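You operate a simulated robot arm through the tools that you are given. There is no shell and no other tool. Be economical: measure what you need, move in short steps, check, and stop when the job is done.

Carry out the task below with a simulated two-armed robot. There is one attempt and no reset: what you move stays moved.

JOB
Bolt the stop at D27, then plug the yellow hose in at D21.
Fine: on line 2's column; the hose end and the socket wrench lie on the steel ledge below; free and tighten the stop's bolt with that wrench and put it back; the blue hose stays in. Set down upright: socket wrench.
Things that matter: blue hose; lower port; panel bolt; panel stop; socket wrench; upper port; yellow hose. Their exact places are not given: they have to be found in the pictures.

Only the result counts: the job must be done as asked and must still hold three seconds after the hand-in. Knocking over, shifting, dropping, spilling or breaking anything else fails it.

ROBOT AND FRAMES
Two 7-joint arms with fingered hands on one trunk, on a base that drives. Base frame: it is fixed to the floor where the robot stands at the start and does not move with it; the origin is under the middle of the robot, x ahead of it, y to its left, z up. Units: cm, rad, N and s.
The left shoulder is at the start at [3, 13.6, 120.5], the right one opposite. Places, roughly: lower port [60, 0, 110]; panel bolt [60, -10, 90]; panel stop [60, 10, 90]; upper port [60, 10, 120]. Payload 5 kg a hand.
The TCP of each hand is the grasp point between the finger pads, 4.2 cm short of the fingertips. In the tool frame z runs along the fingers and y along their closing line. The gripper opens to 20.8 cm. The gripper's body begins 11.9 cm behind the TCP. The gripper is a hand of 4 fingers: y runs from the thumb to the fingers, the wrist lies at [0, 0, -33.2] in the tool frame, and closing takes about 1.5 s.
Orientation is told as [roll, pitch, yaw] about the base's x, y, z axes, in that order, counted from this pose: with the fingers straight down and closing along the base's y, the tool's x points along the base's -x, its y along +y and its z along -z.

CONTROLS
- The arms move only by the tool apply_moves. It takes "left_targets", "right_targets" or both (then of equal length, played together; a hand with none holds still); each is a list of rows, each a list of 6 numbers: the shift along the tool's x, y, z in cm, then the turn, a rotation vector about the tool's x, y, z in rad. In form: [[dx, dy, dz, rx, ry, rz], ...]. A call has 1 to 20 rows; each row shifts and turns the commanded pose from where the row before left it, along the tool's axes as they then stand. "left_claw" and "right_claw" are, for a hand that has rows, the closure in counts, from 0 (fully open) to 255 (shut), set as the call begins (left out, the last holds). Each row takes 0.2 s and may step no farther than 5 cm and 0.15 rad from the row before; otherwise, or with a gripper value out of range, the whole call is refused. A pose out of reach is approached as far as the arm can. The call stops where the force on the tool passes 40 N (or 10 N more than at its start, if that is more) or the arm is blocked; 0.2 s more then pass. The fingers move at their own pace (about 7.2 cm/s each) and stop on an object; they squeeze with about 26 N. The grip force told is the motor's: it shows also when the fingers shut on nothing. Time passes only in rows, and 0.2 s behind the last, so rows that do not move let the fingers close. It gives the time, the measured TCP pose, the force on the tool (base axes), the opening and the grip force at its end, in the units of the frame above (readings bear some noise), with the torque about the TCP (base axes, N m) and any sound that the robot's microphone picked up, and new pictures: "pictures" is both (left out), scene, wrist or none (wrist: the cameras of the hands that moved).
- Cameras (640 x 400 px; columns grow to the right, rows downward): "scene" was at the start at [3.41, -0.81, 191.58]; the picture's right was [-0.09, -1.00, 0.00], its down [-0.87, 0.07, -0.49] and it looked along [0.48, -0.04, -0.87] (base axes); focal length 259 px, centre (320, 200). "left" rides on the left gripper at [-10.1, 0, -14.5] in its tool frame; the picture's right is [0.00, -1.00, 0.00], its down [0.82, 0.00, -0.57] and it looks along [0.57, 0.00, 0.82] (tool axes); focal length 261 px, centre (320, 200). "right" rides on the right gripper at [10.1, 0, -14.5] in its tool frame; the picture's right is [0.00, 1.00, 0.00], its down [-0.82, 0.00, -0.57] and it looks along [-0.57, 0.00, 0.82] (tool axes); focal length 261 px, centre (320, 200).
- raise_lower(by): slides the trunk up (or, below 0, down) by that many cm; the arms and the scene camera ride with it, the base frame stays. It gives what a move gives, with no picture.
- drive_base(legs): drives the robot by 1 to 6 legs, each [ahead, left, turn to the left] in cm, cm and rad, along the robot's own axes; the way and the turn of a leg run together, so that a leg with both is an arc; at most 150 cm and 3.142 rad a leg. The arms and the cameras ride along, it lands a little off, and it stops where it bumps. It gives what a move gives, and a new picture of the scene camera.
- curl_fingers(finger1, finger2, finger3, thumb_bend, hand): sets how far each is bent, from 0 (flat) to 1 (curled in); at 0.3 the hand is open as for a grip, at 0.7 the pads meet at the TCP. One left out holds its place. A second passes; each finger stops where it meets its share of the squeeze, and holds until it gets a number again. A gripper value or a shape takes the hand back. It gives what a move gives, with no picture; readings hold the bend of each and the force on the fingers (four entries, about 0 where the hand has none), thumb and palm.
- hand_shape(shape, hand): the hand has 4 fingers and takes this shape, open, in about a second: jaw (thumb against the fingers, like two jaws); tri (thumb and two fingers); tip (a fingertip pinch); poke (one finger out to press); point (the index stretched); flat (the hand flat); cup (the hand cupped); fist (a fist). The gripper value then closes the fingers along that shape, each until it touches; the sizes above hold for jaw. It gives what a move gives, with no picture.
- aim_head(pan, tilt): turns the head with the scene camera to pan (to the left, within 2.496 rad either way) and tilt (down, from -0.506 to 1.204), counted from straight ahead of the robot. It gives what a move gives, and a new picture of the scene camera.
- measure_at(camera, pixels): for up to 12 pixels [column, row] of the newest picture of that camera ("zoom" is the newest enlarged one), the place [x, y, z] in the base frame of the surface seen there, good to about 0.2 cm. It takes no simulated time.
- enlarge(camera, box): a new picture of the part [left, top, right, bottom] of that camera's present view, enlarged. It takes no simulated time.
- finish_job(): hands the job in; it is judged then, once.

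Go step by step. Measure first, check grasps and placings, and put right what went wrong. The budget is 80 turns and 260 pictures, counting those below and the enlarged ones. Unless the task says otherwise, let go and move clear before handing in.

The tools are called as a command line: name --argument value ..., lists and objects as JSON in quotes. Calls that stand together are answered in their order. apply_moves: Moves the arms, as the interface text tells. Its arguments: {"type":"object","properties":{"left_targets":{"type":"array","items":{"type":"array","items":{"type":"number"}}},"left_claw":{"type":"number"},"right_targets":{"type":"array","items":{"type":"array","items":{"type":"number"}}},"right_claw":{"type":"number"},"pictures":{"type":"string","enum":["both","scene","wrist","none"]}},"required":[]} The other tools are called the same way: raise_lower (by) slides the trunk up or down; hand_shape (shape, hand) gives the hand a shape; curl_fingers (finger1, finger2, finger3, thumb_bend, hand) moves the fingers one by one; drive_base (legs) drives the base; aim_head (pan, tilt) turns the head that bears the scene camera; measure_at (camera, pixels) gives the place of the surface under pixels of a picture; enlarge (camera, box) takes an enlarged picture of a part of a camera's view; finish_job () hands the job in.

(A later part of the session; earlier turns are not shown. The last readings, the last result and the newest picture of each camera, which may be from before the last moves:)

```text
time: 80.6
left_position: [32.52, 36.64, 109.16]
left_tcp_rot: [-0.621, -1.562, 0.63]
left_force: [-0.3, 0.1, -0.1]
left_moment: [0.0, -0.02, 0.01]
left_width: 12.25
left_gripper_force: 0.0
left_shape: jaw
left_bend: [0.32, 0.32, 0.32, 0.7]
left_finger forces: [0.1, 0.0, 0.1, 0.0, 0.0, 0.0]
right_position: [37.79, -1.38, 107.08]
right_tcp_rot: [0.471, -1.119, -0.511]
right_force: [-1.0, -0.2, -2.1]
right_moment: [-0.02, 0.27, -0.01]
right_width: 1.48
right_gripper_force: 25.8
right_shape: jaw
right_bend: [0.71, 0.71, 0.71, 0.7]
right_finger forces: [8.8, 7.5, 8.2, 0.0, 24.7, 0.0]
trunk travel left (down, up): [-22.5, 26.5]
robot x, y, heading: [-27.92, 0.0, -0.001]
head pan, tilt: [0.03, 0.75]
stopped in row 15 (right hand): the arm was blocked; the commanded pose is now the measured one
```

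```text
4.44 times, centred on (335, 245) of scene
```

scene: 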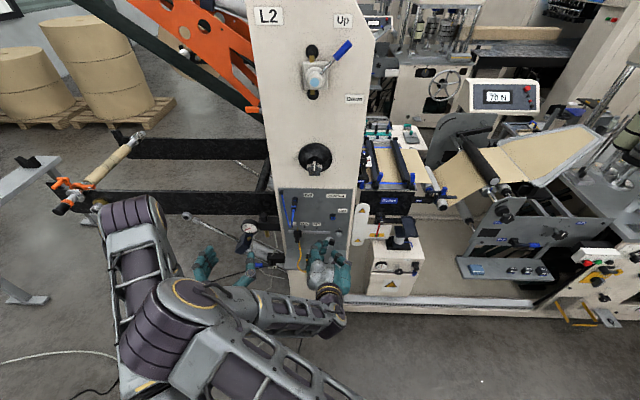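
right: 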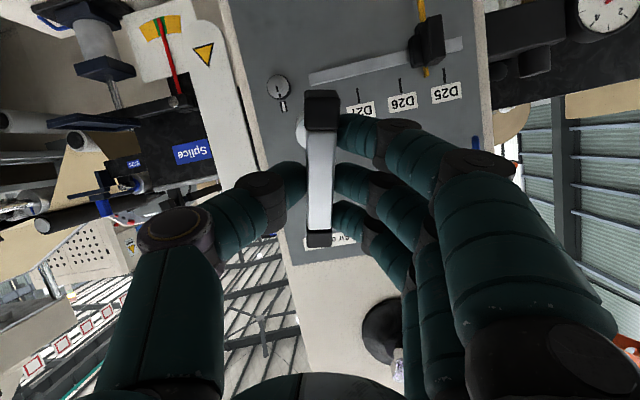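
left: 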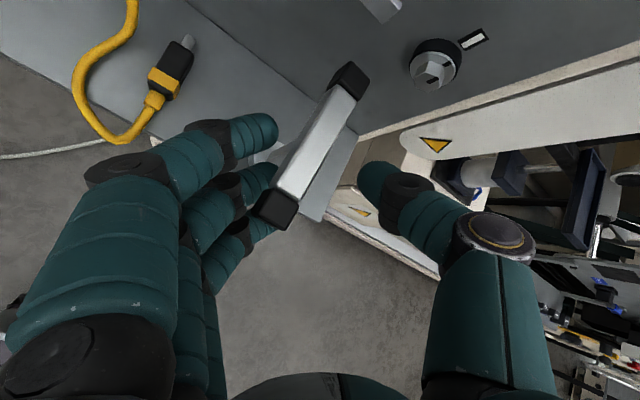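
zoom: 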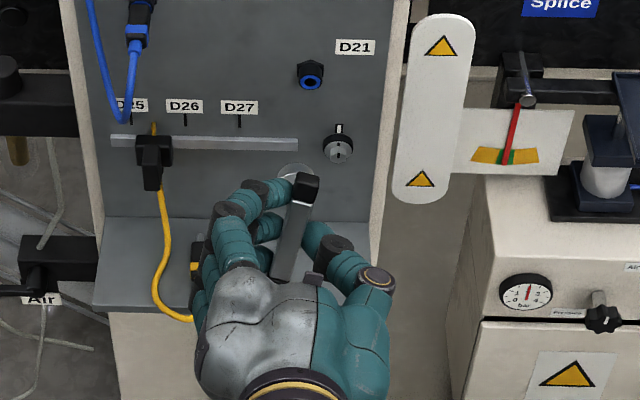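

The right elbow swung left and bumped the left arm. I'll unwind to vertical, then roll +90° (bar along y) so I can use the pitch path tested earlier.

apply_moves --right_targets '[[0, 0, 0, 0.0144, 0.1297, -0.0209], [0, 0, 0, 0.0144, 0.1297, -0.0209], [0, 0, 0, 0.0144, 0.1297, -0.0209], [0, 0, 0, 0.0144, 0.1297, -0.0209], [0, 0, 0, 0.0144, 0.1297, -0.0209], [0, 0, 0, 0.0144, 0.1297, -0.0209], [0, 0, 0, 0.0144, 0.1297, -0.0209], [0, 0, 0, 0.0144, 0.1297, -0.0209], [0, 0, 0, 0.0144, 0.1297, -0.0209], [0, 0, 0, 0, 0, 0.1428], [0, 0, 0, 0, 0, 0.1428], [0, 0, 0, 0, 0, 0.1428], [0, 0, 0, 0, 0, 0.1428], [0, 0, 0, 0, 0, 0.1428], [0, 0, 0, 0, 0, 0.1428], [0, 0, 0, 0, 0, 0.1428], [0, 0, 0, 0, 0, 0.1428], [0, 0, 0, 0, 0, 0.1428], [0, 0, 0, 0, 0, 0.1428], [0, 0, 0, 0, 0, 0.1428]]' --pictures "both"

```text
time: 84.8
left_position: [32.59, 36.56, 109.04]
left_tcp_rot: [-0.586, -1.563, 0.594]
left_force: [-0.6, -0.4, 0.2]
left_moment: [-0.01, 0.01, 0.01]
left_width: 12.26
left_gripper_force: 0.1
left_shape: jaw
left_bend: [0.32, 0.32, 0.32, 0.7]
left_finger forces: [0.1, 0.0, 0.0, 0.0, 0.1, 0.0]
right_position: [37.8, -1.36, 106.91]
right_tcp_rot: [-0.002, 0.0, -1.573]
right_force: [0.7, 0.1, -2.9]
right_moment: [-0.01, 0.01, 0.01]
right_width: 1.5
right_gripper_force: 25.2
right_shape: jaw
right_bend: [0.71, 0.71, 0.71, 0.7]
right_finger forces: [8.3, 7.2, 7.9, 0.0, 23.0, 0.1]
trunk travel left (down, up): [-22.5, 26.5]
robot x, y, heading: [-28.42, -0.3, -0.0]
head pan, tilt: [0.03, 0.75]
```

scene: 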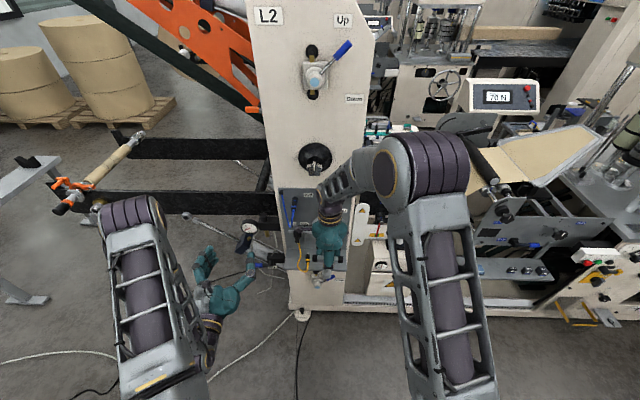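
right: 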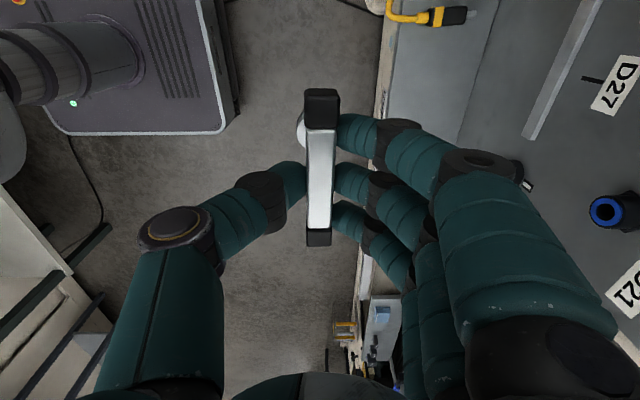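

Grip intact, elbow now on the right. Shift right/back and pitch forward with the tested path.

apply_moves --right_targets '[[-3.5, -1, 0, 0, 0, 0], [-3.5, -1, 0, 0, 0, 0], [-3.5, -1, 0, 0, 0, 0], [0, 0, 0, -0.1428, 0, 0], [0, 0, 0, -0.1428, 0, 0], [0, 0, 0, -0.1428, 0, 0], [0, 0, 0, -0.1428, 0, 0], [0, 0, 0, -0.1428, 0, 0], [0, 0, 0, -0.1428, 0, 0], [0, 0, 0, -0.1428, 0, 0], [0, 0, 0, -0.1428, 0, 0], [0, 0, 0, -0.1428, 0, 0], [0, 0, 0, -0.1428, 0, 0], [0, 0, 0, -0.1428, 0, 0], [0, 0, 0, 0, 0, 0]]' --pictures "both"

enlarge --camera "scene" --box '[310, 200, 390, 280]'

enlarge --camera "left" --box '[380, 60, 640, 260]'

```text
time: 88.0
left_position: [32.53, 36.36, 109.23]
left_tcp_rot: [-0.519, -1.563, 0.524]
left_force: [-0.2, -0.7, 0.5]
left_moment: [-0.01, 0.05, 0.08]
left_width: 12.23
left_gripper_force: 0.1
left_shape: jaw
left_bend: [0.32, 0.32, 0.32, 0.7]
left_finger forces: [0.0, 0.1, 0.0, 0.1, 0.0, 0.0]
right_position: [34.7, -11.94, 107.0]
right_tcp_rot: [1.571, 0.0, -1.571]
right_force: [-0.4, -1.3, -2.9]
right_moment: [-0.04, 0.26, 0.09]
right_width: 1.48
right_gripper_force: 25.8
right_shape: jaw
right_bend: [0.71, 0.71, 0.71, 0.71]
right_finger forces: [8.8, 8.4, 8.8, 0.0, 28.7, 0.0]
trunk travel left (down, up): [-22.5, 26.5]
robot x, y, heading: [-28.36, 0.04, 0.0]
head pan, tilt: [0.03, 0.75]
```

scene: 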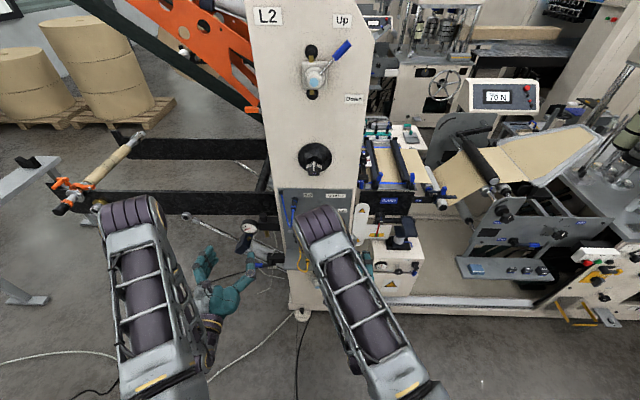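
right: 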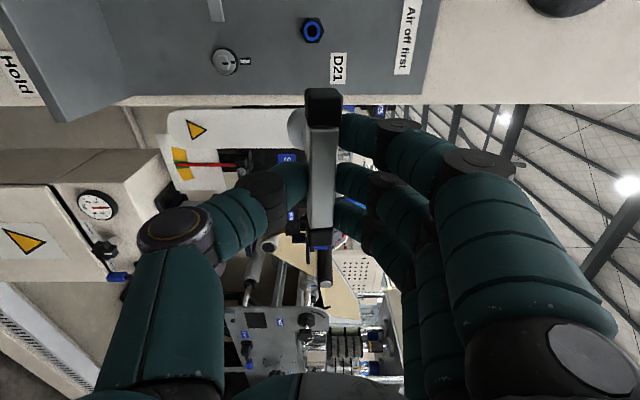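

```text
5.00 times, centred on (350, 240) of scene
```

zoom: 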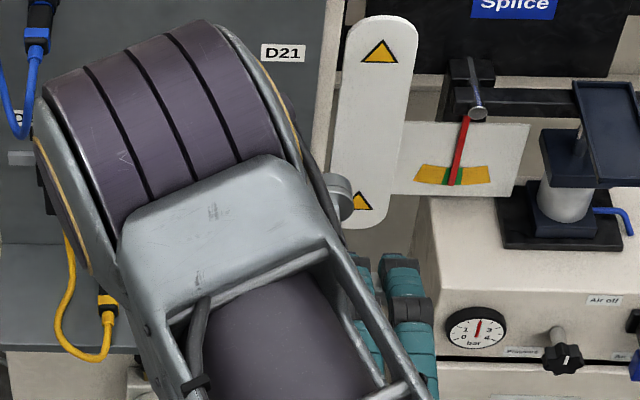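

```text
2.00 times, centred on (510, 160) of left
```

zoom: 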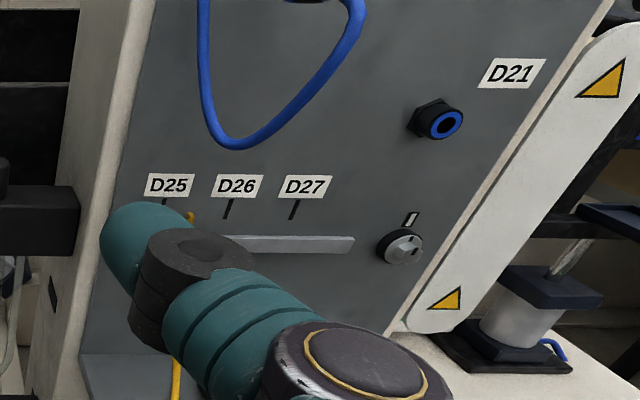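

Wrench points forward. Measure the bolt (left zoom) and the bar/socket in the hand (right camera).

measure_at --camera "zoom" --pixels '[[405, 248], [412, 247], [398, 240], [395, 255], [410, 218], [424, 245], [405, 262], [385, 240]]'

measure_at --camera "right" --pixels '[[322, 115], [322, 160], [320, 215], [297, 128], [222, 60], [230, 62], [215, 62]]'

enlarge --camera "right" --box '[190, 30, 270, 90]'

enlarge --camera "right" --box '[260, 70, 380, 270]'

```text
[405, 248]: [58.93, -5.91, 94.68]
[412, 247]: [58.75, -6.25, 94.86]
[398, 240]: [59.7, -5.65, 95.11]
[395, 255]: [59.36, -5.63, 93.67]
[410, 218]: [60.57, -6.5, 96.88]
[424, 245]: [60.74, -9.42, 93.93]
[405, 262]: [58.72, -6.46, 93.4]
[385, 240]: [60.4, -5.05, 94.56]
```

```text
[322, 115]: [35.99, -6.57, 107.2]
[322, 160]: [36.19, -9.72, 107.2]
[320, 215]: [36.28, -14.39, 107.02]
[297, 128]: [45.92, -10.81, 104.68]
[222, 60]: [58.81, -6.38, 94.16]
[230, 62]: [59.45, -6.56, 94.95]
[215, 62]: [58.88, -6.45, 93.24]
```

```text
6.67 times, centred on (230, 60) of right
```

zoom: 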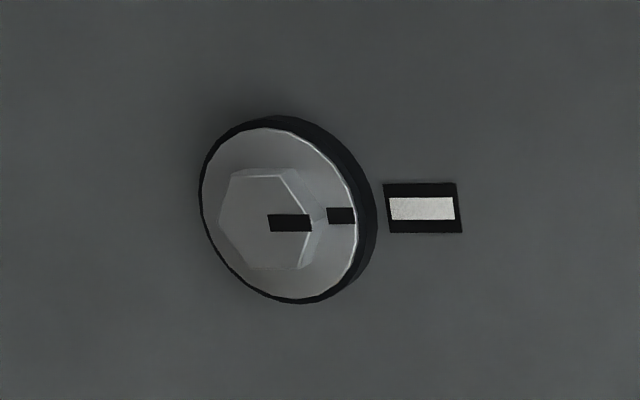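

```text
2.00 times, centred on (320, 170) of right
```

zoom: 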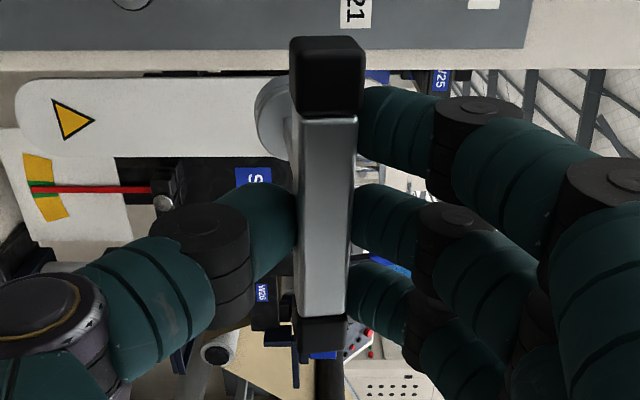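

The bolt's hex has its vertices up/down and the mark aligned. The wrench is drooping ≈9° in the hand and the shaft sits ≈1.1 cm toward +y of the TCP. I'll pitch up 0.15 rad and move to ~2.5 cm in front of the bolt, then re-measure.

apply_moves --right_targets '[[0, 0, 0, -0.145, 0, 0], [1, -3.54, 1.49, 0, 0, 0], [1, -3.54, 1.49, 0, 0, 0], [1, -3.54, 1.49, 0, 0, 0], [1, -3.54, 1.49, 0, 0, 0], [0, 0, 0, 0, 0, 0]]' --pictures "both"

enlarge --camera "left" --box '[440, 110, 640, 250]'

enlarge --camera "right" --box '[240, 60, 400, 220]'

```text
time: 89.4
left_position: [32.58, 36.5, 109.13]
left_tcp_rot: [-0.573, -1.562, 0.585]
left_force: [-0.2, 0.3, -0.2]
left_moment: [0.03, 0.0, 0.04]
left_width: 12.25
left_gripper_force: 0.1
left_shape: jaw
left_bend: [0.32, 0.32, 0.32, 0.7]
left_finger forces: [0.0, 0.1, 0.0, 0.1, 0.0, 0.0]
right_position: [42.77, -7.86, 93.85]
right_tcp_rot: [1.715, -0.002, -1.571]
right_force: [0.2, 0.1, -2.9]
right_moment: [-0.05, 0.28, 0.02]
right_width: 1.48
right_gripper_force: 25.8
right_shape: jaw
right_bend: [0.71, 0.71, 0.71, 0.71]
right_finger forces: [8.9, 8.7, 9.1, 0.0, 29.4, 0.0]
trunk travel left (down, up): [-22.5, 26.5]
robot x, y, heading: [-27.96, -0.36, -0.002]
head pan, tilt: [0.03, 0.75]
```

scene: 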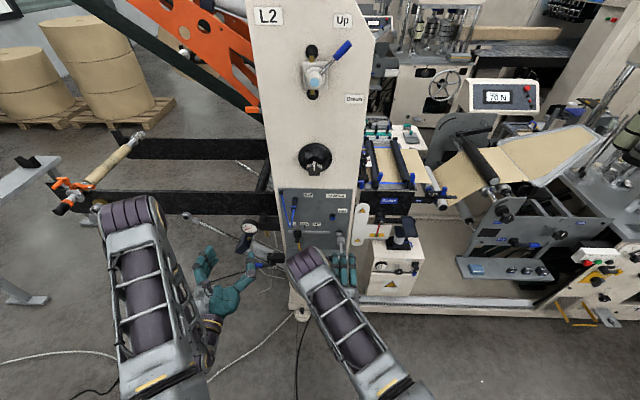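
right: 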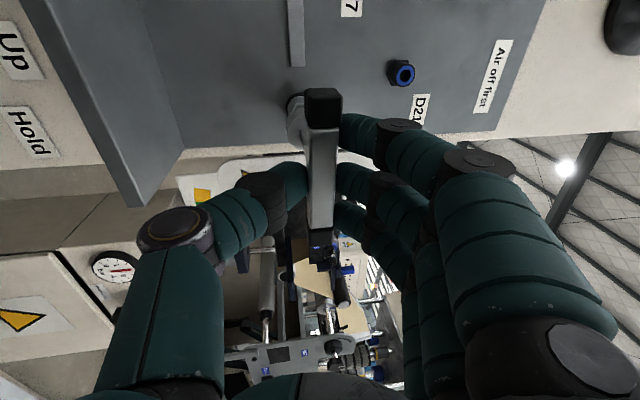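

```text
2.86 times, centred on (540, 180) of left
```

zoom: 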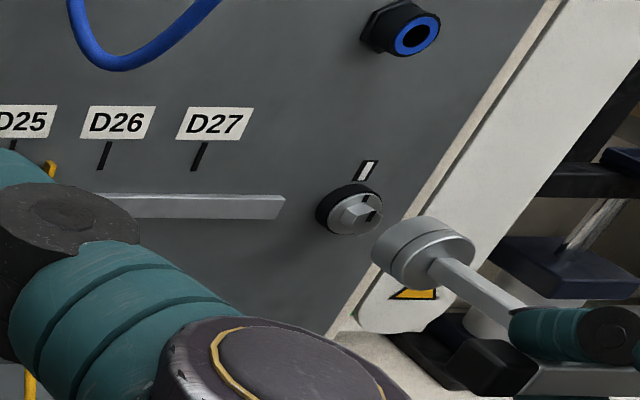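

```text
2.50 times, centred on (320, 140) of right
```

zoom: 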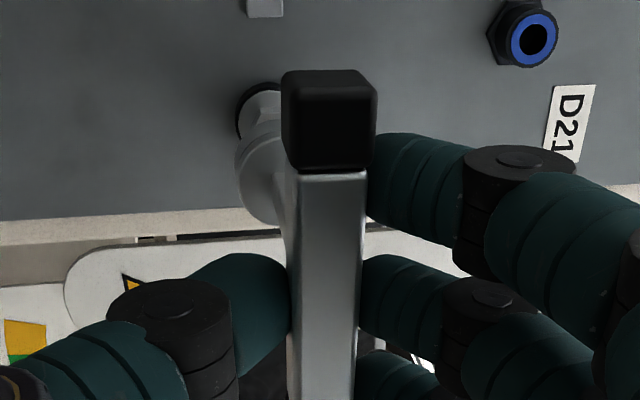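

Clear view from the left camera: socket at zoom (420,250), bolt at (355,210). Measure both.

enlarge --camera "left" --box '[530, 150, 620, 230]'

measure_at --camera "left" --pixels '[[577, 187], [574, 210], [580, 198], [566, 190], [564, 204], [586, 207], [596, 212], [605, 216], [554, 184], [557, 184]]'

```text
5.00 times, centred on (575, 190) of left
```

zoom: 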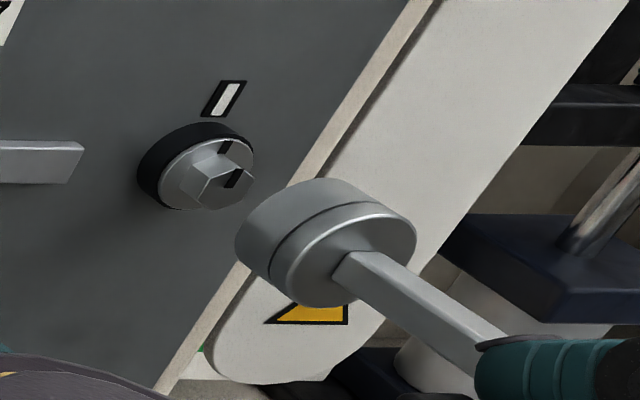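

```text
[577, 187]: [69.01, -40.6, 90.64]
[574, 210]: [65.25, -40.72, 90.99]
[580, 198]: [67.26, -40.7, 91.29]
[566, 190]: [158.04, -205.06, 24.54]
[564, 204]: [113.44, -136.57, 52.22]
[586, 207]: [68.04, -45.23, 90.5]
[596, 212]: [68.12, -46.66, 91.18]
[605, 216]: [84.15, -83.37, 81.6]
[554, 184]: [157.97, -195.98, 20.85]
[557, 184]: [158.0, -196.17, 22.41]
```

measure_at --camera "zoom" --pixels '[[310, 183], [262, 235], [280, 232], [300, 300], [400, 235], [320, 260], [375, 215], [370, 280], [410, 303], [455, 330], [215, 180], [208, 195]]'

measure_at --camera "zoom" --pixels '[[182, 180], [240, 160], [210, 172], [225, 185], [245, 185], [200, 200], [160, 190], [230, 97], [350, 195], [395, 265], [260, 265], [340, 300]]'

```text
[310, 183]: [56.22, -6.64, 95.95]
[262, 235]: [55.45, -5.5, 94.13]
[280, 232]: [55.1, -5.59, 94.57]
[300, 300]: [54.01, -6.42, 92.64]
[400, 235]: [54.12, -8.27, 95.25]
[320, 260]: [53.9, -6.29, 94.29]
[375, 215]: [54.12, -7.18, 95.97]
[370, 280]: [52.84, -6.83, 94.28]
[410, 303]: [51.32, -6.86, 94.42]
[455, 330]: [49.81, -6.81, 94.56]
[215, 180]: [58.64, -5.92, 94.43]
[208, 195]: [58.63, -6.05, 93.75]
```

```text
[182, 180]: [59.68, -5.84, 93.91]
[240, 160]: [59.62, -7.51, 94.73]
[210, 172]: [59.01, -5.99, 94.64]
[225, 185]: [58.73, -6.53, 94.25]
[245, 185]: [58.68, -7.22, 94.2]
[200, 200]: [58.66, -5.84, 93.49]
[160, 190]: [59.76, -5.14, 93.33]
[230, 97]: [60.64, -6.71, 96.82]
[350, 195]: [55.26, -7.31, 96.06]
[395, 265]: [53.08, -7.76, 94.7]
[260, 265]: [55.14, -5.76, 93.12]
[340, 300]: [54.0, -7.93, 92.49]
```

Socket axis ≈(y −7.2, z 94.2), bolt axis ≈(y −6.65, z 94.15). Shift +0.5 in y and advance toward the hex, watching force.

apply_moves --right_targets '[[0.5, 0, 0, 0, 0, 0], [0, -0.146, 0.989, 0, 0, 0], [0, -0.146, 0.989, 0, 0, 0], [0, -0.044, 0.3, 0, 0, 0], [0, -0.044, 0.3, 0, 0, 0], [0, -0.044, 0.3, 0, 0, 0], [0, -0.044, 0.3, 0, 0, 0]]' --pictures "wrist"

enlarge --camera "left" --box '[530, 150, 620, 230]'

```text
time: 91.0
left_position: [32.55, 36.5, 109.21]
left_tcp_rot: [-0.578, -1.562, 0.587]
left_force: [1.1, 0.0, 0.0]
left_moment: [0.0, 0.0, 0.01]
left_width: 12.2
left_gripper_force: 0.0
left_shape: jaw
left_bend: [0.32, 0.32, 0.32, 0.7]
left_finger forces: [0.1, 0.1, 0.0, 0.0, 0.1, 0.0]
right_position: [46.06, -7.36, 93.81]
right_tcp_rot: [1.714, -0.004, -1.57]
right_force: [-0.3, -0.8, -2.3]
right_moment: [-0.06, 0.31, -0.03]
right_width: 1.47
right_gripper_force: 25.9
right_shape: jaw
right_bend: [0.71, 0.71, 0.71, 0.71]
right_finger forces: [8.8, 8.7, 9.1, 0.0, 29.3, 0.1]
trunk travel left (down, up): [-22.5, 26.5]
robot x, y, heading: [-27.84, -0.18, -0.001]
head pan, tilt: [0.03, 0.75]
```

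right: 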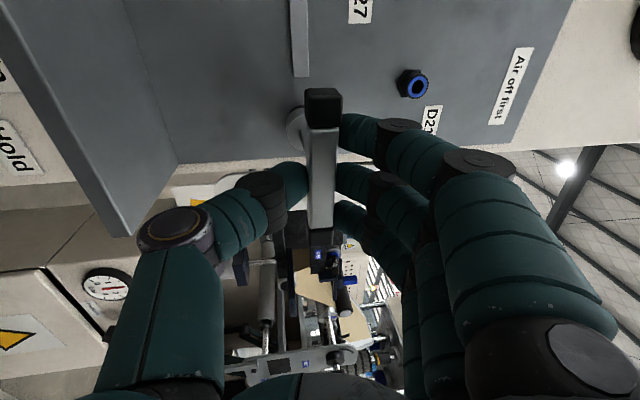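

```text
5.00 times, centred on (575, 190) of left
```

zoom: 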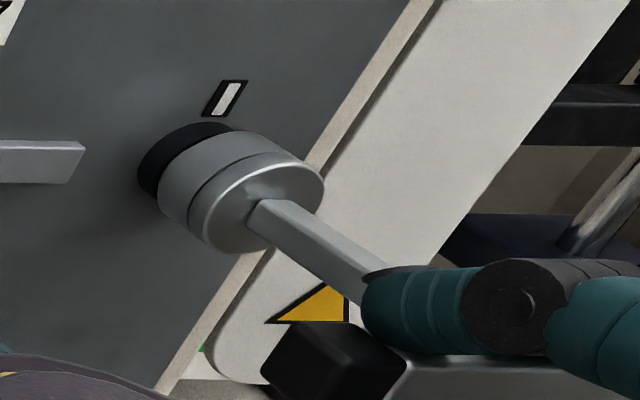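

The socket slid over the hex without resistance. Now turn counter-clockwise (loosen) 0.42 rad about the bolt axis and check torque and the mark.

apply_moves --right_targets '[[0, -0.029, 0.198, 0, 0, 0], [-0.036, 0.1, 0.015, 0, 0.0204, -0.1385], [-0.036, 0.1, 0.015, 0, 0.0204, -0.1385], [-0.036, 0.1, 0.015, 0, 0.0204, -0.1385]]' --pictures "none"

enlarge --camera "left" --box '[530, 150, 620, 230]'

```text
time: 92.0
left_position: [32.31, 36.47, 109.21]
left_tcp_rot: [-0.659, -1.564, 0.67]
left_force: [-0.3, -0.2, 0.1]
left_moment: [0.0, 0.0, -0.02]
left_width: 12.23
left_gripper_force: 0.1
left_shape: jaw
left_bend: [0.32, 0.32, 0.32, 0.7]
left_finger forces: [0.0, 0.0, 0.0, 0.1, 0.1, 0.1]
right_position: [45.9, -7.53, 94.27]
right_tcp_rot: [1.716, -0.423, -1.569]
right_force: [-21.4, -1.2, -4.9]
right_moment: [0.25, 0.28, 0.1]
right_width: 1.58
right_gripper_force: 25.2
right_shape: jaw
right_bend: [0.71, 0.71, 0.71, 0.71]
right_finger forces: [11.2, 10.0, 8.5, 0.1, 35.0, 0.0]
trunk travel left (down, up): [-22.5, 26.5]
robot x, y, heading: [-28.47, -0.04, 0.004]
head pan, tilt: [0.03, 0.75]
```

```text
5.00 times, centred on (575, 190) of left
```

zoom: 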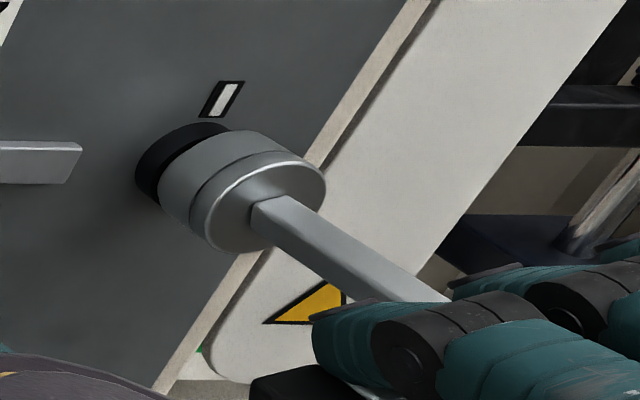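

measure_at --camera "zoom" --pixels '[[225, 215], [310, 180], [240, 235], [240, 155], [165, 190], [190, 190], [290, 215], [220, 120]]'

enlarge --camera "right" --box '[230, 60, 350, 180]'

```text
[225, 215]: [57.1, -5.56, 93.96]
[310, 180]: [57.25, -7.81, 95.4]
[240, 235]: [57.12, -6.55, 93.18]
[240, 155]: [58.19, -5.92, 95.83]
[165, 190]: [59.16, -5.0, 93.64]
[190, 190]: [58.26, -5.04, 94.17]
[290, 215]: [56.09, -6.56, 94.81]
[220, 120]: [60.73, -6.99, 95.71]
```

```text
3.33 times, centred on (290, 120) of right
```

zoom: 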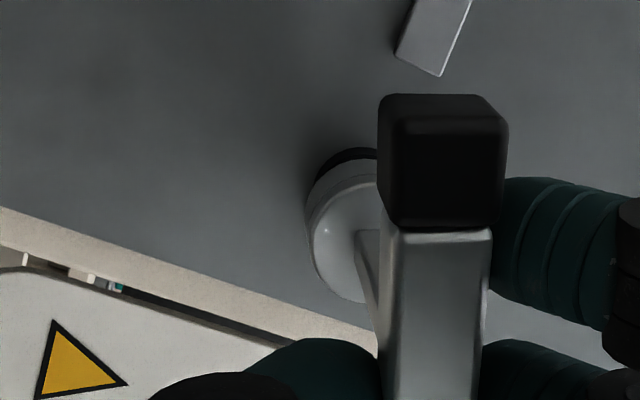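

The socket back face is at x 57.2, so its front is bottomed on the bolt flange: fully engaged. Ease the push slightly and continue turning to about 80° total.

apply_moves --right_targets '[[-0.036, 0.1, -0.09, 0, 0.0204, -0.1385], [-0.036, 0.1, 0.015, 0, 0.0204, -0.1385], [-0.036, 0.1, 0.015, 0, 0.0204, -0.1385], [-0.036, 0.1, 0.015, 0, 0.0204, -0.1385], [-0.036, 0.1, 0.015, 0, 0.0204, -0.1385], [-0.036, 0.1, 0.015, 0, 0.0204, -0.1385], [-0.036, 0.1, 0.015, 0, 0.0204, -0.1385], [0, 0, 0, 0, 0, 0]]' --pictures "scene"

enlarge --camera "left" --box '[440, 110, 640, 250]'

```text
time: 93.8
left_position: [32.56, 36.47, 109.25]
left_tcp_rot: [-0.691, -1.562, 0.697]
left_force: [0.0, 0.3, -0.3]
left_moment: [-0.01, -0.03, 0.04]
left_width: 12.23
left_gripper_force: 0.0
left_shape: jaw
left_bend: [0.32, 0.32, 0.32, 0.7]
left_finger forces: [0.0, 0.0, 0.1, 0.0, 0.0, 0.1]
right_position: [45.58, -7.11, 94.57]
right_tcp_rot: [1.674, -1.407, -1.529]
right_force: [-19.3, -2.1, -0.6]
right_moment: [0.21, -0.14, 0.02]
right_width: 1.67
right_gripper_force: 25.8
right_shape: jaw
right_bend: [0.71, 0.71, 0.71, 0.71]
right_finger forces: [10.3, 9.8, 9.4, 0.1, 31.6, 0.1]
trunk travel left (down, up): [-22.5, 26.5]
robot x, y, heading: [-28.21, -0.2, 0.003]
head pan, tilt: [0.03, 0.75]
stopped in row 8 (right hand): the force on the tool passed its limit at 41 N (the readings are from after the stop); the commanded pose is now the measured one
```

scene: 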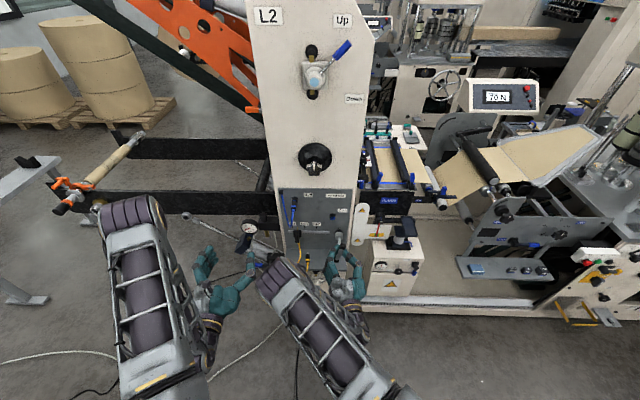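

```text
2.86 times, centred on (540, 180) of left
```

zoom: 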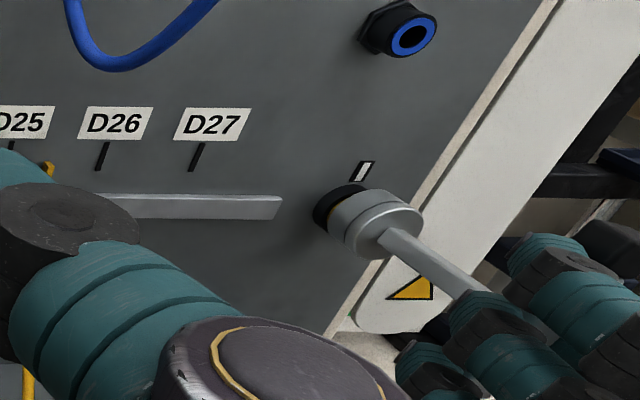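

The turn completed to ~80°, the bolt pushed the socket out slightly (TCP x 45.9→45.6) and a yellow ring seems to show at (335,205). Look closely.

enlarge --camera "left" --box '[530, 160, 580, 200]'

enlarge --camera "scene" --box '[320, 220, 360, 250]'

```text
10.00 times, centred on (555, 180) of left
```

zoom: 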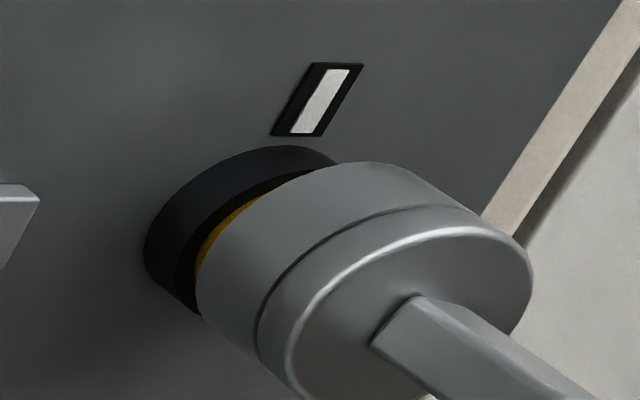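

```text
13.33 times, centred on (340, 235) of scene
```

zoom: 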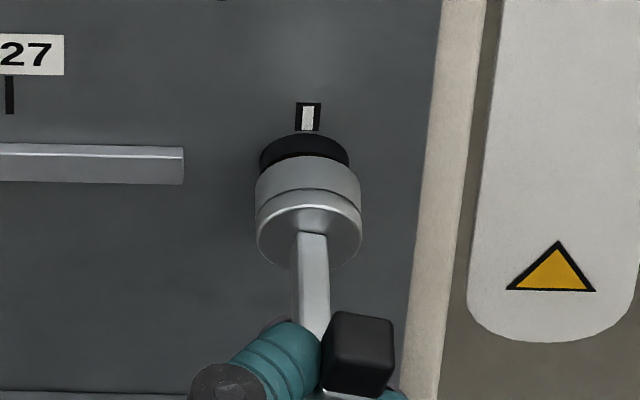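

The yellow ring confirms the bolt is loose. Next the left hand must slide the stop; first check where the right elbow is and ease the push on the bolt.

measure_at --camera "scene" --pixels '[[262, 275], [280, 270], [275, 300], [300, 340], [340, 390], [215, 335], [205, 310]]'

apply_moves --right_targets '[[0, 0.03, -0.2, 0, 0, 0], [0, 0, 0, 0, 0, 0]]' --left_targets '[[5, 0, 0, 0, 0, 0], [5, 0, 0, 0, 0, 0]]' --left_claw 180 --pictures "none"

```text
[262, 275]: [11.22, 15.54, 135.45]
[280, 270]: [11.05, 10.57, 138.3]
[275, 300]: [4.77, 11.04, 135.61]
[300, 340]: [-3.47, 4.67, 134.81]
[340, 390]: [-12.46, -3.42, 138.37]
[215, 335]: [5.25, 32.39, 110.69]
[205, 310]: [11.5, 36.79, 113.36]
```

```text
time: 94.4
left_position: [32.68, 36.37, 98.86]
left_tcp_rot: [-0.624, -1.565, 0.634]
left_force: [0.4, 0.0, -0.2]
left_moment: [-0.03, -0.01, -0.03]
left_width: 6.17
left_gripper_force: 0.1
left_shape: jaw
left_bend: [0.73, 0.73, 0.73, 0.7]
left_finger forces: [0.0, 0.1, 0.1, 0.0, 0.0, 0.0]
right_position: [45.63, -7.14, 94.76]
right_tcp_rot: [1.688, -1.405, -1.541]
right_force: [-11.5, -0.2, -1.8]
right_moment: [0.21, 0.13, -0.07]
right_width: 1.67
right_gripper_force: 25.5
right_shape: jaw
right_bend: [0.71, 0.71, 0.71, 0.71]
right_finger forces: [10.0, 9.4, 8.4, 0.0, 29.6, 0.0]
trunk travel left (down, up): [-22.5, 26.5]
robot x, y, heading: [-27.95, 0.15, 0.001]
head pan, tilt: [0.03, 0.75]
```

The right elbow is high (z≈135), leaving room below. Bring the left hand down, yaw it −0.5 rad and approach the stop's lever.

apply_moves --left_targets '[[4.7, 0, 0, 0, 0, 0], [0, 0, 0, 0.125, 0, 0], [0, 0, 0, 0.125, 0, 0], [0, 0, 0, 0.125, 0, 0], [0, 0, 0, 0.125, 0, 0], [0, -1.74, 4.01, 0, 0, 0], [0, -1.74, 4.01, 0, 0, 0], [0, -1.74, 4.01, 0, 0, 0], [0, -1.74, 4.01, 0, 0, 0], [0, -1.74, 4.01, 0, 0, 0], [0, 0, 0, 0, 0, 0]]' --pictures "both"

enlarge --camera "left" --box '[220, 90, 460, 250]'

```text
time: 96.8
left_position: [45.94, 19.27, 94.47]
left_tcp_rot: [-1.098, -1.563, 0.607]
left_force: [-0.5, 0.3, -0.3]
left_moment: [0.02, -0.02, -0.04]
left_width: 6.15
left_gripper_force: 0.1
left_shape: jaw
left_bend: [0.73, 0.73, 0.73, 0.7]
left_finger forces: [0.0, 0.1, 0.0, 0.0, 0.1, 0.1]
right_position: [45.67, -7.09, 94.85]
right_tcp_rot: [1.692, -1.407, -1.542]
right_force: [-10.4, -0.6, -2.2]
right_moment: [0.13, 0.16, -0.05]
right_width: 1.64
right_gripper_force: 25.7
right_shape: jaw
right_bend: [0.71, 0.71, 0.71, 0.71]
right_finger forces: [9.8, 9.3, 8.4, 0.0, 28.9, 0.1]
trunk travel left (down, up): [-22.5, 26.5]
robot x, y, heading: [-28.02, 0.1, -0.0]
head pan, tilt: [0.03, 0.75]
```

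scene: 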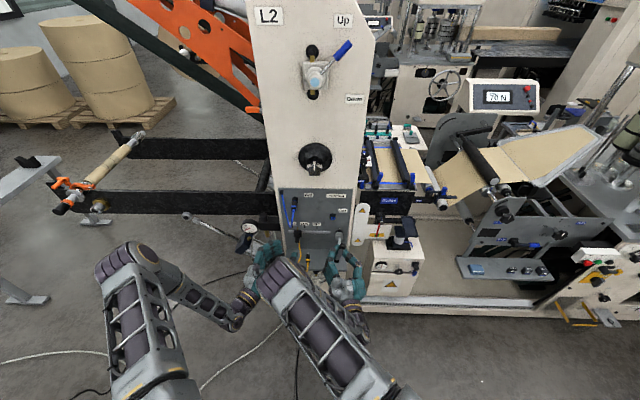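
left: 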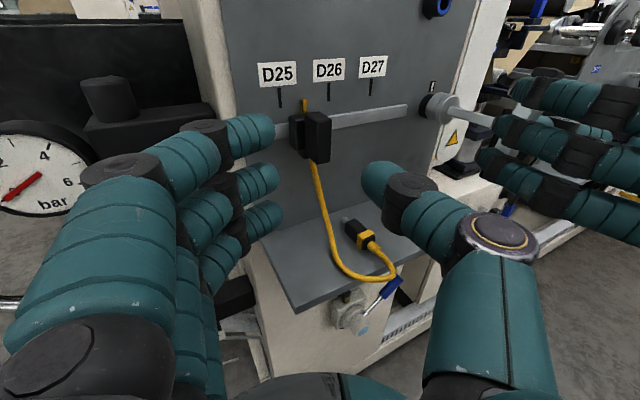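

```text
2.50 times, centred on (340, 170) of left
```

zoom: 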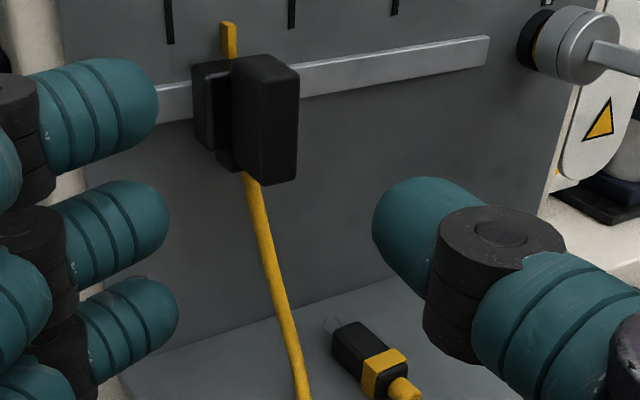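

Excellent view of the stop. Measure the lever, pointer and D27 mark.

measure_at --camera "zoom" --pixels '[[268, 70], [268, 120], [290, 130], [268, 175], [245, 130], [240, 75], [210, 110], [228, 40], [262, 220], [250, 190], [395, 5], [298, 90]]'

```text
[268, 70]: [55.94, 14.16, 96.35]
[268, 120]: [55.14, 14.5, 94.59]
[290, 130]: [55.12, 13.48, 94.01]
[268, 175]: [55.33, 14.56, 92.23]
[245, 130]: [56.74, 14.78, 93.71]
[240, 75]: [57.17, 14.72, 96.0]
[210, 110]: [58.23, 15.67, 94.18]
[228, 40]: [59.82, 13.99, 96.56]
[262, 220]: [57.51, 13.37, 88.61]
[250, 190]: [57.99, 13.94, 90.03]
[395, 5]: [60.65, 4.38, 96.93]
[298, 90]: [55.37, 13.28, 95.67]
```

Lever centre ≈(56.3,14.0,94.2). Advance 9.6 cm and close on it.

apply_moves --left_targets '[[0.1, 0.1, 3.2, 0, 0, 0], [0.1, 0.1, 3.2, 0, 0, 0], [0, 0.03, 3.2, 0, 0, 0], [0, 0, 0, 0, 0, 0]]' --pictures "none"

apply_moves --left_targets '[[0, 0, 0, 0, 0, 0], [0, 0, 0, 0, 0, 0], [0, 0, 0, 0, 0, 0], [0, 0, 0, 0, 0, 0], [0, 0, 0, 0, 0, 0]]' --left_claw 255 --pictures "wrist"

```text
time: 97.8
left_position: [54.72, 15.06, 94.26]
left_tcp_rot: [-1.071, -1.562, 0.583]
left_force: [-0.1, 1.3, -0.6]
left_moment: [-0.01, -0.02, -0.06]
left_width: 6.14
left_gripper_force: 0.1
left_shape: jaw
left_bend: [0.73, 0.73, 0.73, 0.7]
left_finger forces: [0.0, 0.0, 0.0, 0.0, 0.0, 0.0]
right_position: [45.71, -7.16, 94.71]
right_tcp_rot: [1.69, -1.406, -1.542]
right_force: [-12.4, -0.8, -3.4]
right_moment: [0.13, 0.11, 0.01]
right_width: 1.65
right_gripper_force: 26.1
right_shape: jaw
right_bend: [0.71, 0.71, 0.71, 0.71]
right_finger forces: [9.9, 8.9, 8.6, 0.1, 28.6, 0.0]
trunk travel left (down, up): [-22.5, 26.5]
robot x, y, heading: [-28.5, 0.07, 0.001]
head pan, tilt: [0.03, 0.75]
```

```text
time: 99.0
left_position: [54.65, 14.98, 94.23]
left_tcp_rot: [-1.061, -1.56, 0.57]
left_force: [-4.2, -1.5, -0.4]
left_moment: [0.05, 0.01, 0.45]
left_width: 1.34
left_gripper_force: 25.7
left_shape: jaw
left_bend: [0.7, 0.73, 0.71, 0.71]
left_finger forces: [0.0, 16.3, 3.8, 0.1, 19.8, 0.0]
right_position: [45.71, -7.04, 94.84]
right_tcp_rot: [1.691, -1.404, -1.546]
right_force: [-9.0, 0.0, -3.2]
right_moment: [0.11, 0.22, 0.05]
right_width: 1.62
right_gripper_force: 25.9
right_shape: jaw
right_bend: [0.71, 0.71, 0.71, 0.71]
right_finger forces: [9.6, 8.9, 8.6, 0.2, 27.8, 0.0]
trunk travel left (down, up): [-22.5, 26.5]
robot x, y, heading: [-28.43, -0.15, 0.005]
head pan, tilt: [0.03, 0.75]
```

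left: 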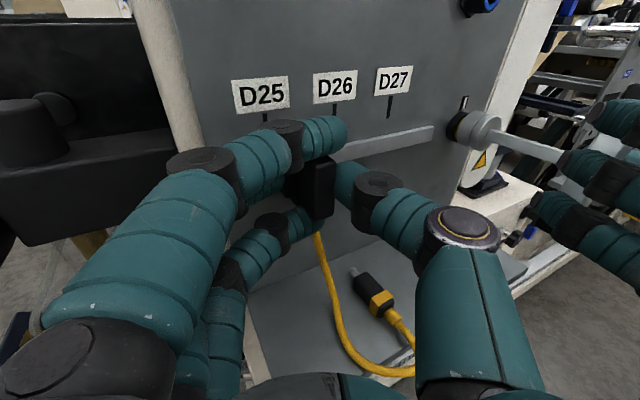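

Gripped the lever (1.34 cm). Slide it 8.5 cm in −y.

apply_moves --left_targets '[[0, -1.247, 0.666, 0, 0, 0], [0, -1.247, 0.666, 0, 0, 0], [0, -1.247, 0.666, 0, 0, 0], [0, -1.247, 0.666, 0, 0, 0], [0, -1.247, 0.666, 0, 0, 0], [0, -1.247, 0.666, 0, 0, 0], [0, 0, 0, 0, 0, 0]]' --pictures "scene"

enlarge --camera "scene" --box '[290, 215, 350, 250]'

```text
time: 100.6
left_position: [54.55, 6.44, 94.28]
left_tcp_rot: [-1.013, -1.562, 0.524]
left_force: [-8.4, -1.6, -10.5]
left_moment: [0.09, 0.23, 0.5]
left_width: 1.38
left_gripper_force: 25.5
left_shape: jaw
left_bend: [0.7, 0.73, 0.72, 0.71]
left_finger forces: [0.0, 18.1, 5.4, 0.0, 20.9, 0.0]
right_position: [45.66, -7.21, 94.75]
right_tcp_rot: [1.69, -1.404, -1.544]
right_force: [-10.5, 0.4, -2.4]
right_moment: [0.15, 0.14, 0.01]
right_width: 1.62
right_gripper_force: 26.0
right_shape: jaw
right_bend: [0.71, 0.71, 0.71, 0.71]
right_finger forces: [9.6, 9.0, 8.6, 0.0, 27.8, 0.1]
trunk travel left (down, up): [-22.5, 26.5]
robot x, y, heading: [-28.01, -0.18, -0.003]
head pan, tilt: [0.03, 0.75]
```

scene: 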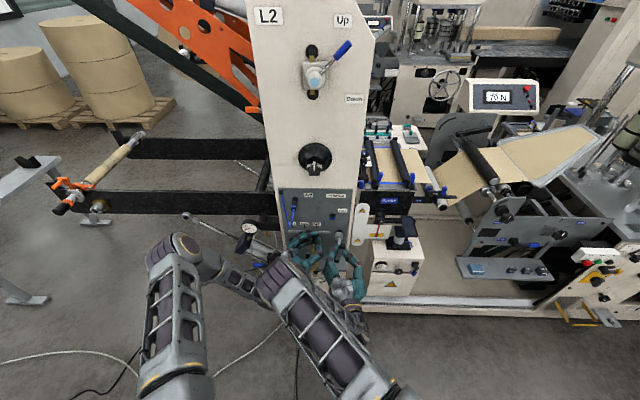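

```text
10.67 times, centred on (320, 232) of scene
```

zoom: 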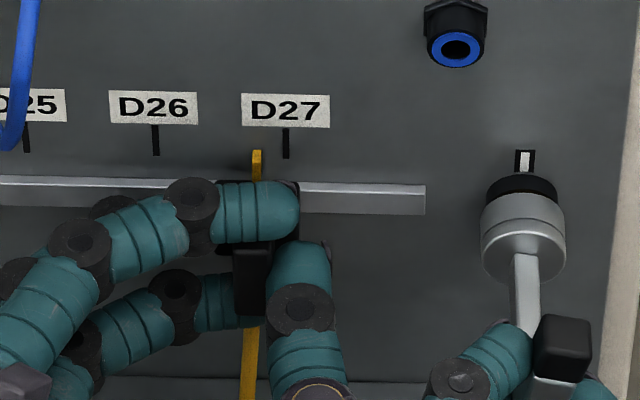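

The stop slides. Measure pointer (257,160) against the D27 mark (286,143).

measure_at --camera "zoom" --pixels '[[253, 155], [257, 160], [261, 155], [257, 172], [283, 143], [286, 143], [289, 143], [155, 140]]'

```text
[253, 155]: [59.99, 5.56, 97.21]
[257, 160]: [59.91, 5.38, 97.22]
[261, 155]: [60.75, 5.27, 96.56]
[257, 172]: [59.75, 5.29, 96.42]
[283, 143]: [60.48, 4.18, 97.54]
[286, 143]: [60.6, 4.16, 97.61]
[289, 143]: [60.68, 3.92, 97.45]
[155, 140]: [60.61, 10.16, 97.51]
```

Pointer y≈5.38, mark y≈4.09. Move another 1.3 cm.

apply_moves --left_targets '[[0, -0.572, 0.306, 0, 0, 0], [0, -0.572, 0.306, 0, 0, 0], [0, 0, 0, 0, 0, 0]]' --pictures "none"

enlarge --camera "scene" --box '[300, 218, 330, 238]'

measure_at --camera "zoom" --pixels '[[240, 270], [320, 150]]'

```text
time: 101.4
left_position: [54.6, 5.04, 94.22]
left_tcp_rot: [-1.019, -1.562, 0.527]
left_force: [-12.6, -2.2, -12.8]
left_moment: [0.12, 0.31, 0.51]
left_width: 1.37
left_gripper_force: 26.6
left_shape: jaw
left_bend: [0.7, 0.73, 0.72, 0.71]
left_finger forces: [0.1, 18.2, 6.1, 0.0, 21.8, 0.1]
right_position: [45.63, -7.2, 94.75]
right_tcp_rot: [1.69, -1.406, -1.544]
right_force: [-10.2, -0.3, -2.2]
right_moment: [0.07, 0.16, 0.03]
right_width: 1.64
right_gripper_force: 25.4
right_shape: jaw
right_bend: [0.71, 0.71, 0.71, 0.71]
right_finger forces: [9.5, 9.1, 8.8, 0.0, 27.8, 0.0]
trunk travel left (down, up): [-22.5, 26.5]
robot x, y, heading: [-28.63, 0.0, 0.004]
head pan, tilt: [0.03, 0.75]
```

```text
16.00 times, centred on (315, 228) of scene
```

zoom: 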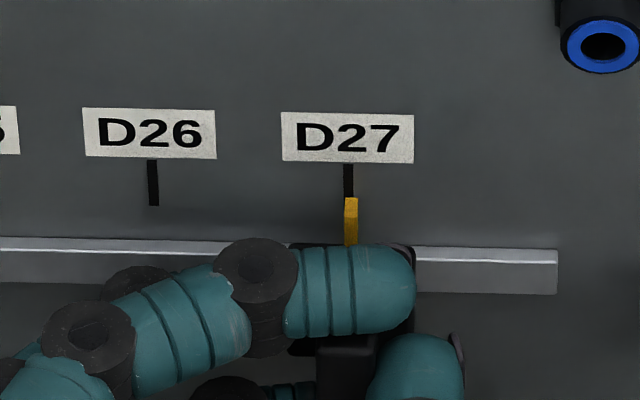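

```text
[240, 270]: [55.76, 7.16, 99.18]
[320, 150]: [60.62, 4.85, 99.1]
```

Pointer is on the D27 mark (within ~0.07 cm). Keep the left grip on the stop and tighten: rotate clockwise back 1.4 rad.

apply_moves --right_targets '[[0.036, -0.1, 0.005, 0, -0.0204, 0.1385], [0.036, -0.1, 0.005, 0, -0.0204, 0.1385], [0.036, -0.1, 0.005, 0, -0.0204, 0.1385], [0.036, -0.1, 0.005, 0, -0.0204, 0.1385], [0.036, -0.1, 0.005, 0, -0.0204, 0.1385], [0.036, -0.1, 0.005, 0, -0.0204, 0.1385], [0.036, -0.1, 0.005, 0, -0.0204, 0.1385], [0.036, -0.1, 0.005, 0, -0.0204, 0.1385], [0.036, -0.1, 0.005, 0, -0.0204, 0.1385], [0.036, -0.1, 0.005, 0, -0.0204, 0.1385], [0, 0, 0, 0, 0, 0]]' --pictures "scene"

enlarge --camera "scene" --box '[300, 215, 360, 250]'

enlarge --camera "left" --box '[400, 60, 580, 220]'

```text
time: 103.8
left_position: [54.65, 4.99, 94.21]
left_tcp_rot: [-1.037, -1.562, 0.548]
left_force: [-18.6, 0.1, -13.5]
left_moment: [0.11, 0.34, 0.42]
left_width: 1.4
left_gripper_force: 25.7
left_shape: jaw
left_bend: [0.7, 0.74, 0.72, 0.71]
left_finger forces: [0.1, 18.9, 6.5, 0.0, 21.4, 0.0]
right_position: [45.91, -7.54, 93.79]
right_tcp_rot: [1.712, -0.001, -1.571]
right_force: [0.2, 0.2, -3.7]
right_moment: [-0.2, 0.33, -0.01]
right_width: 1.52
right_gripper_force: 25.5
right_shape: jaw
right_bend: [0.71, 0.71, 0.71, 0.71]
right_finger forces: [8.4, 8.2, 9.9, 0.0, 28.6, 0.0]
trunk travel left (down, up): [-22.5, 26.5]
robot x, y, heading: [-28.26, -0.2, 0.0]
head pan, tilt: [0.03, 0.75]
```

scene: 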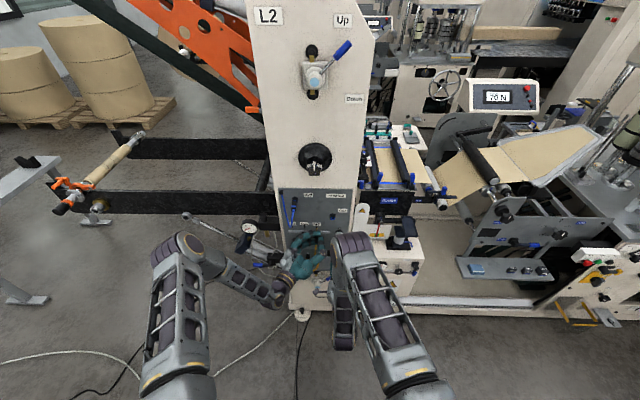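

```text
10.67 times, centred on (330, 232) of scene
```

zoom: 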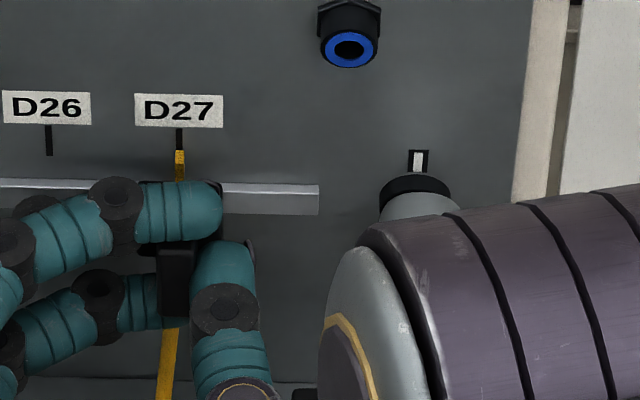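

```text
2.50 times, centred on (490, 140) of left
```

zoom: 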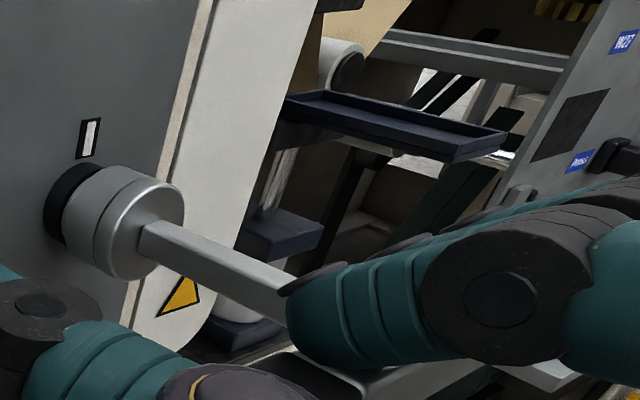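

Back at the start angle, the yellow ring is no longer visible. Turn a little further to make sure it is tight, watching the moment.

apply_moves --right_targets '[[0.036, -0.1, 0.0, 0, -0.0204, 0.1385], [0.036, -0.1, 0.0, 0, -0.0204, 0.1385], [0, 0, 0, 0, 0, 0]]' --pictures "none"

```text
time: 104.6
left_position: [54.67, 5.03, 94.31]
left_tcp_rot: [-1.04, -1.56, 0.547]
left_force: [-18.9, -0.3, -14.1]
left_moment: [0.14, 0.33, 0.47]
left_width: 1.38
left_gripper_force: 26.0
left_shape: jaw
left_bend: [0.7, 0.74, 0.72, 0.71]
left_finger forces: [0.0, 18.5, 6.6, 0.0, 21.6, 0.1]
right_position: [45.88, -7.39, 93.69]
right_tcp_rot: [1.712, 0.277, -1.571]
right_force: [0.3, 0.6, -3.5]
right_moment: [-0.57, 0.3, -0.02]
right_width: 1.55
right_gripper_force: 25.9
right_shape: jaw
right_bend: [0.71, 0.71, 0.65, 0.71]
right_finger forces: [6.6, 8.1, 12.4, 0.0, 29.1, 0.1]
trunk travel left (down, up): [-22.5, 26.5]
robot x, y, heading: [-28.34, 0.14, 0.003]
head pan, tilt: [0.03, 0.75]
```

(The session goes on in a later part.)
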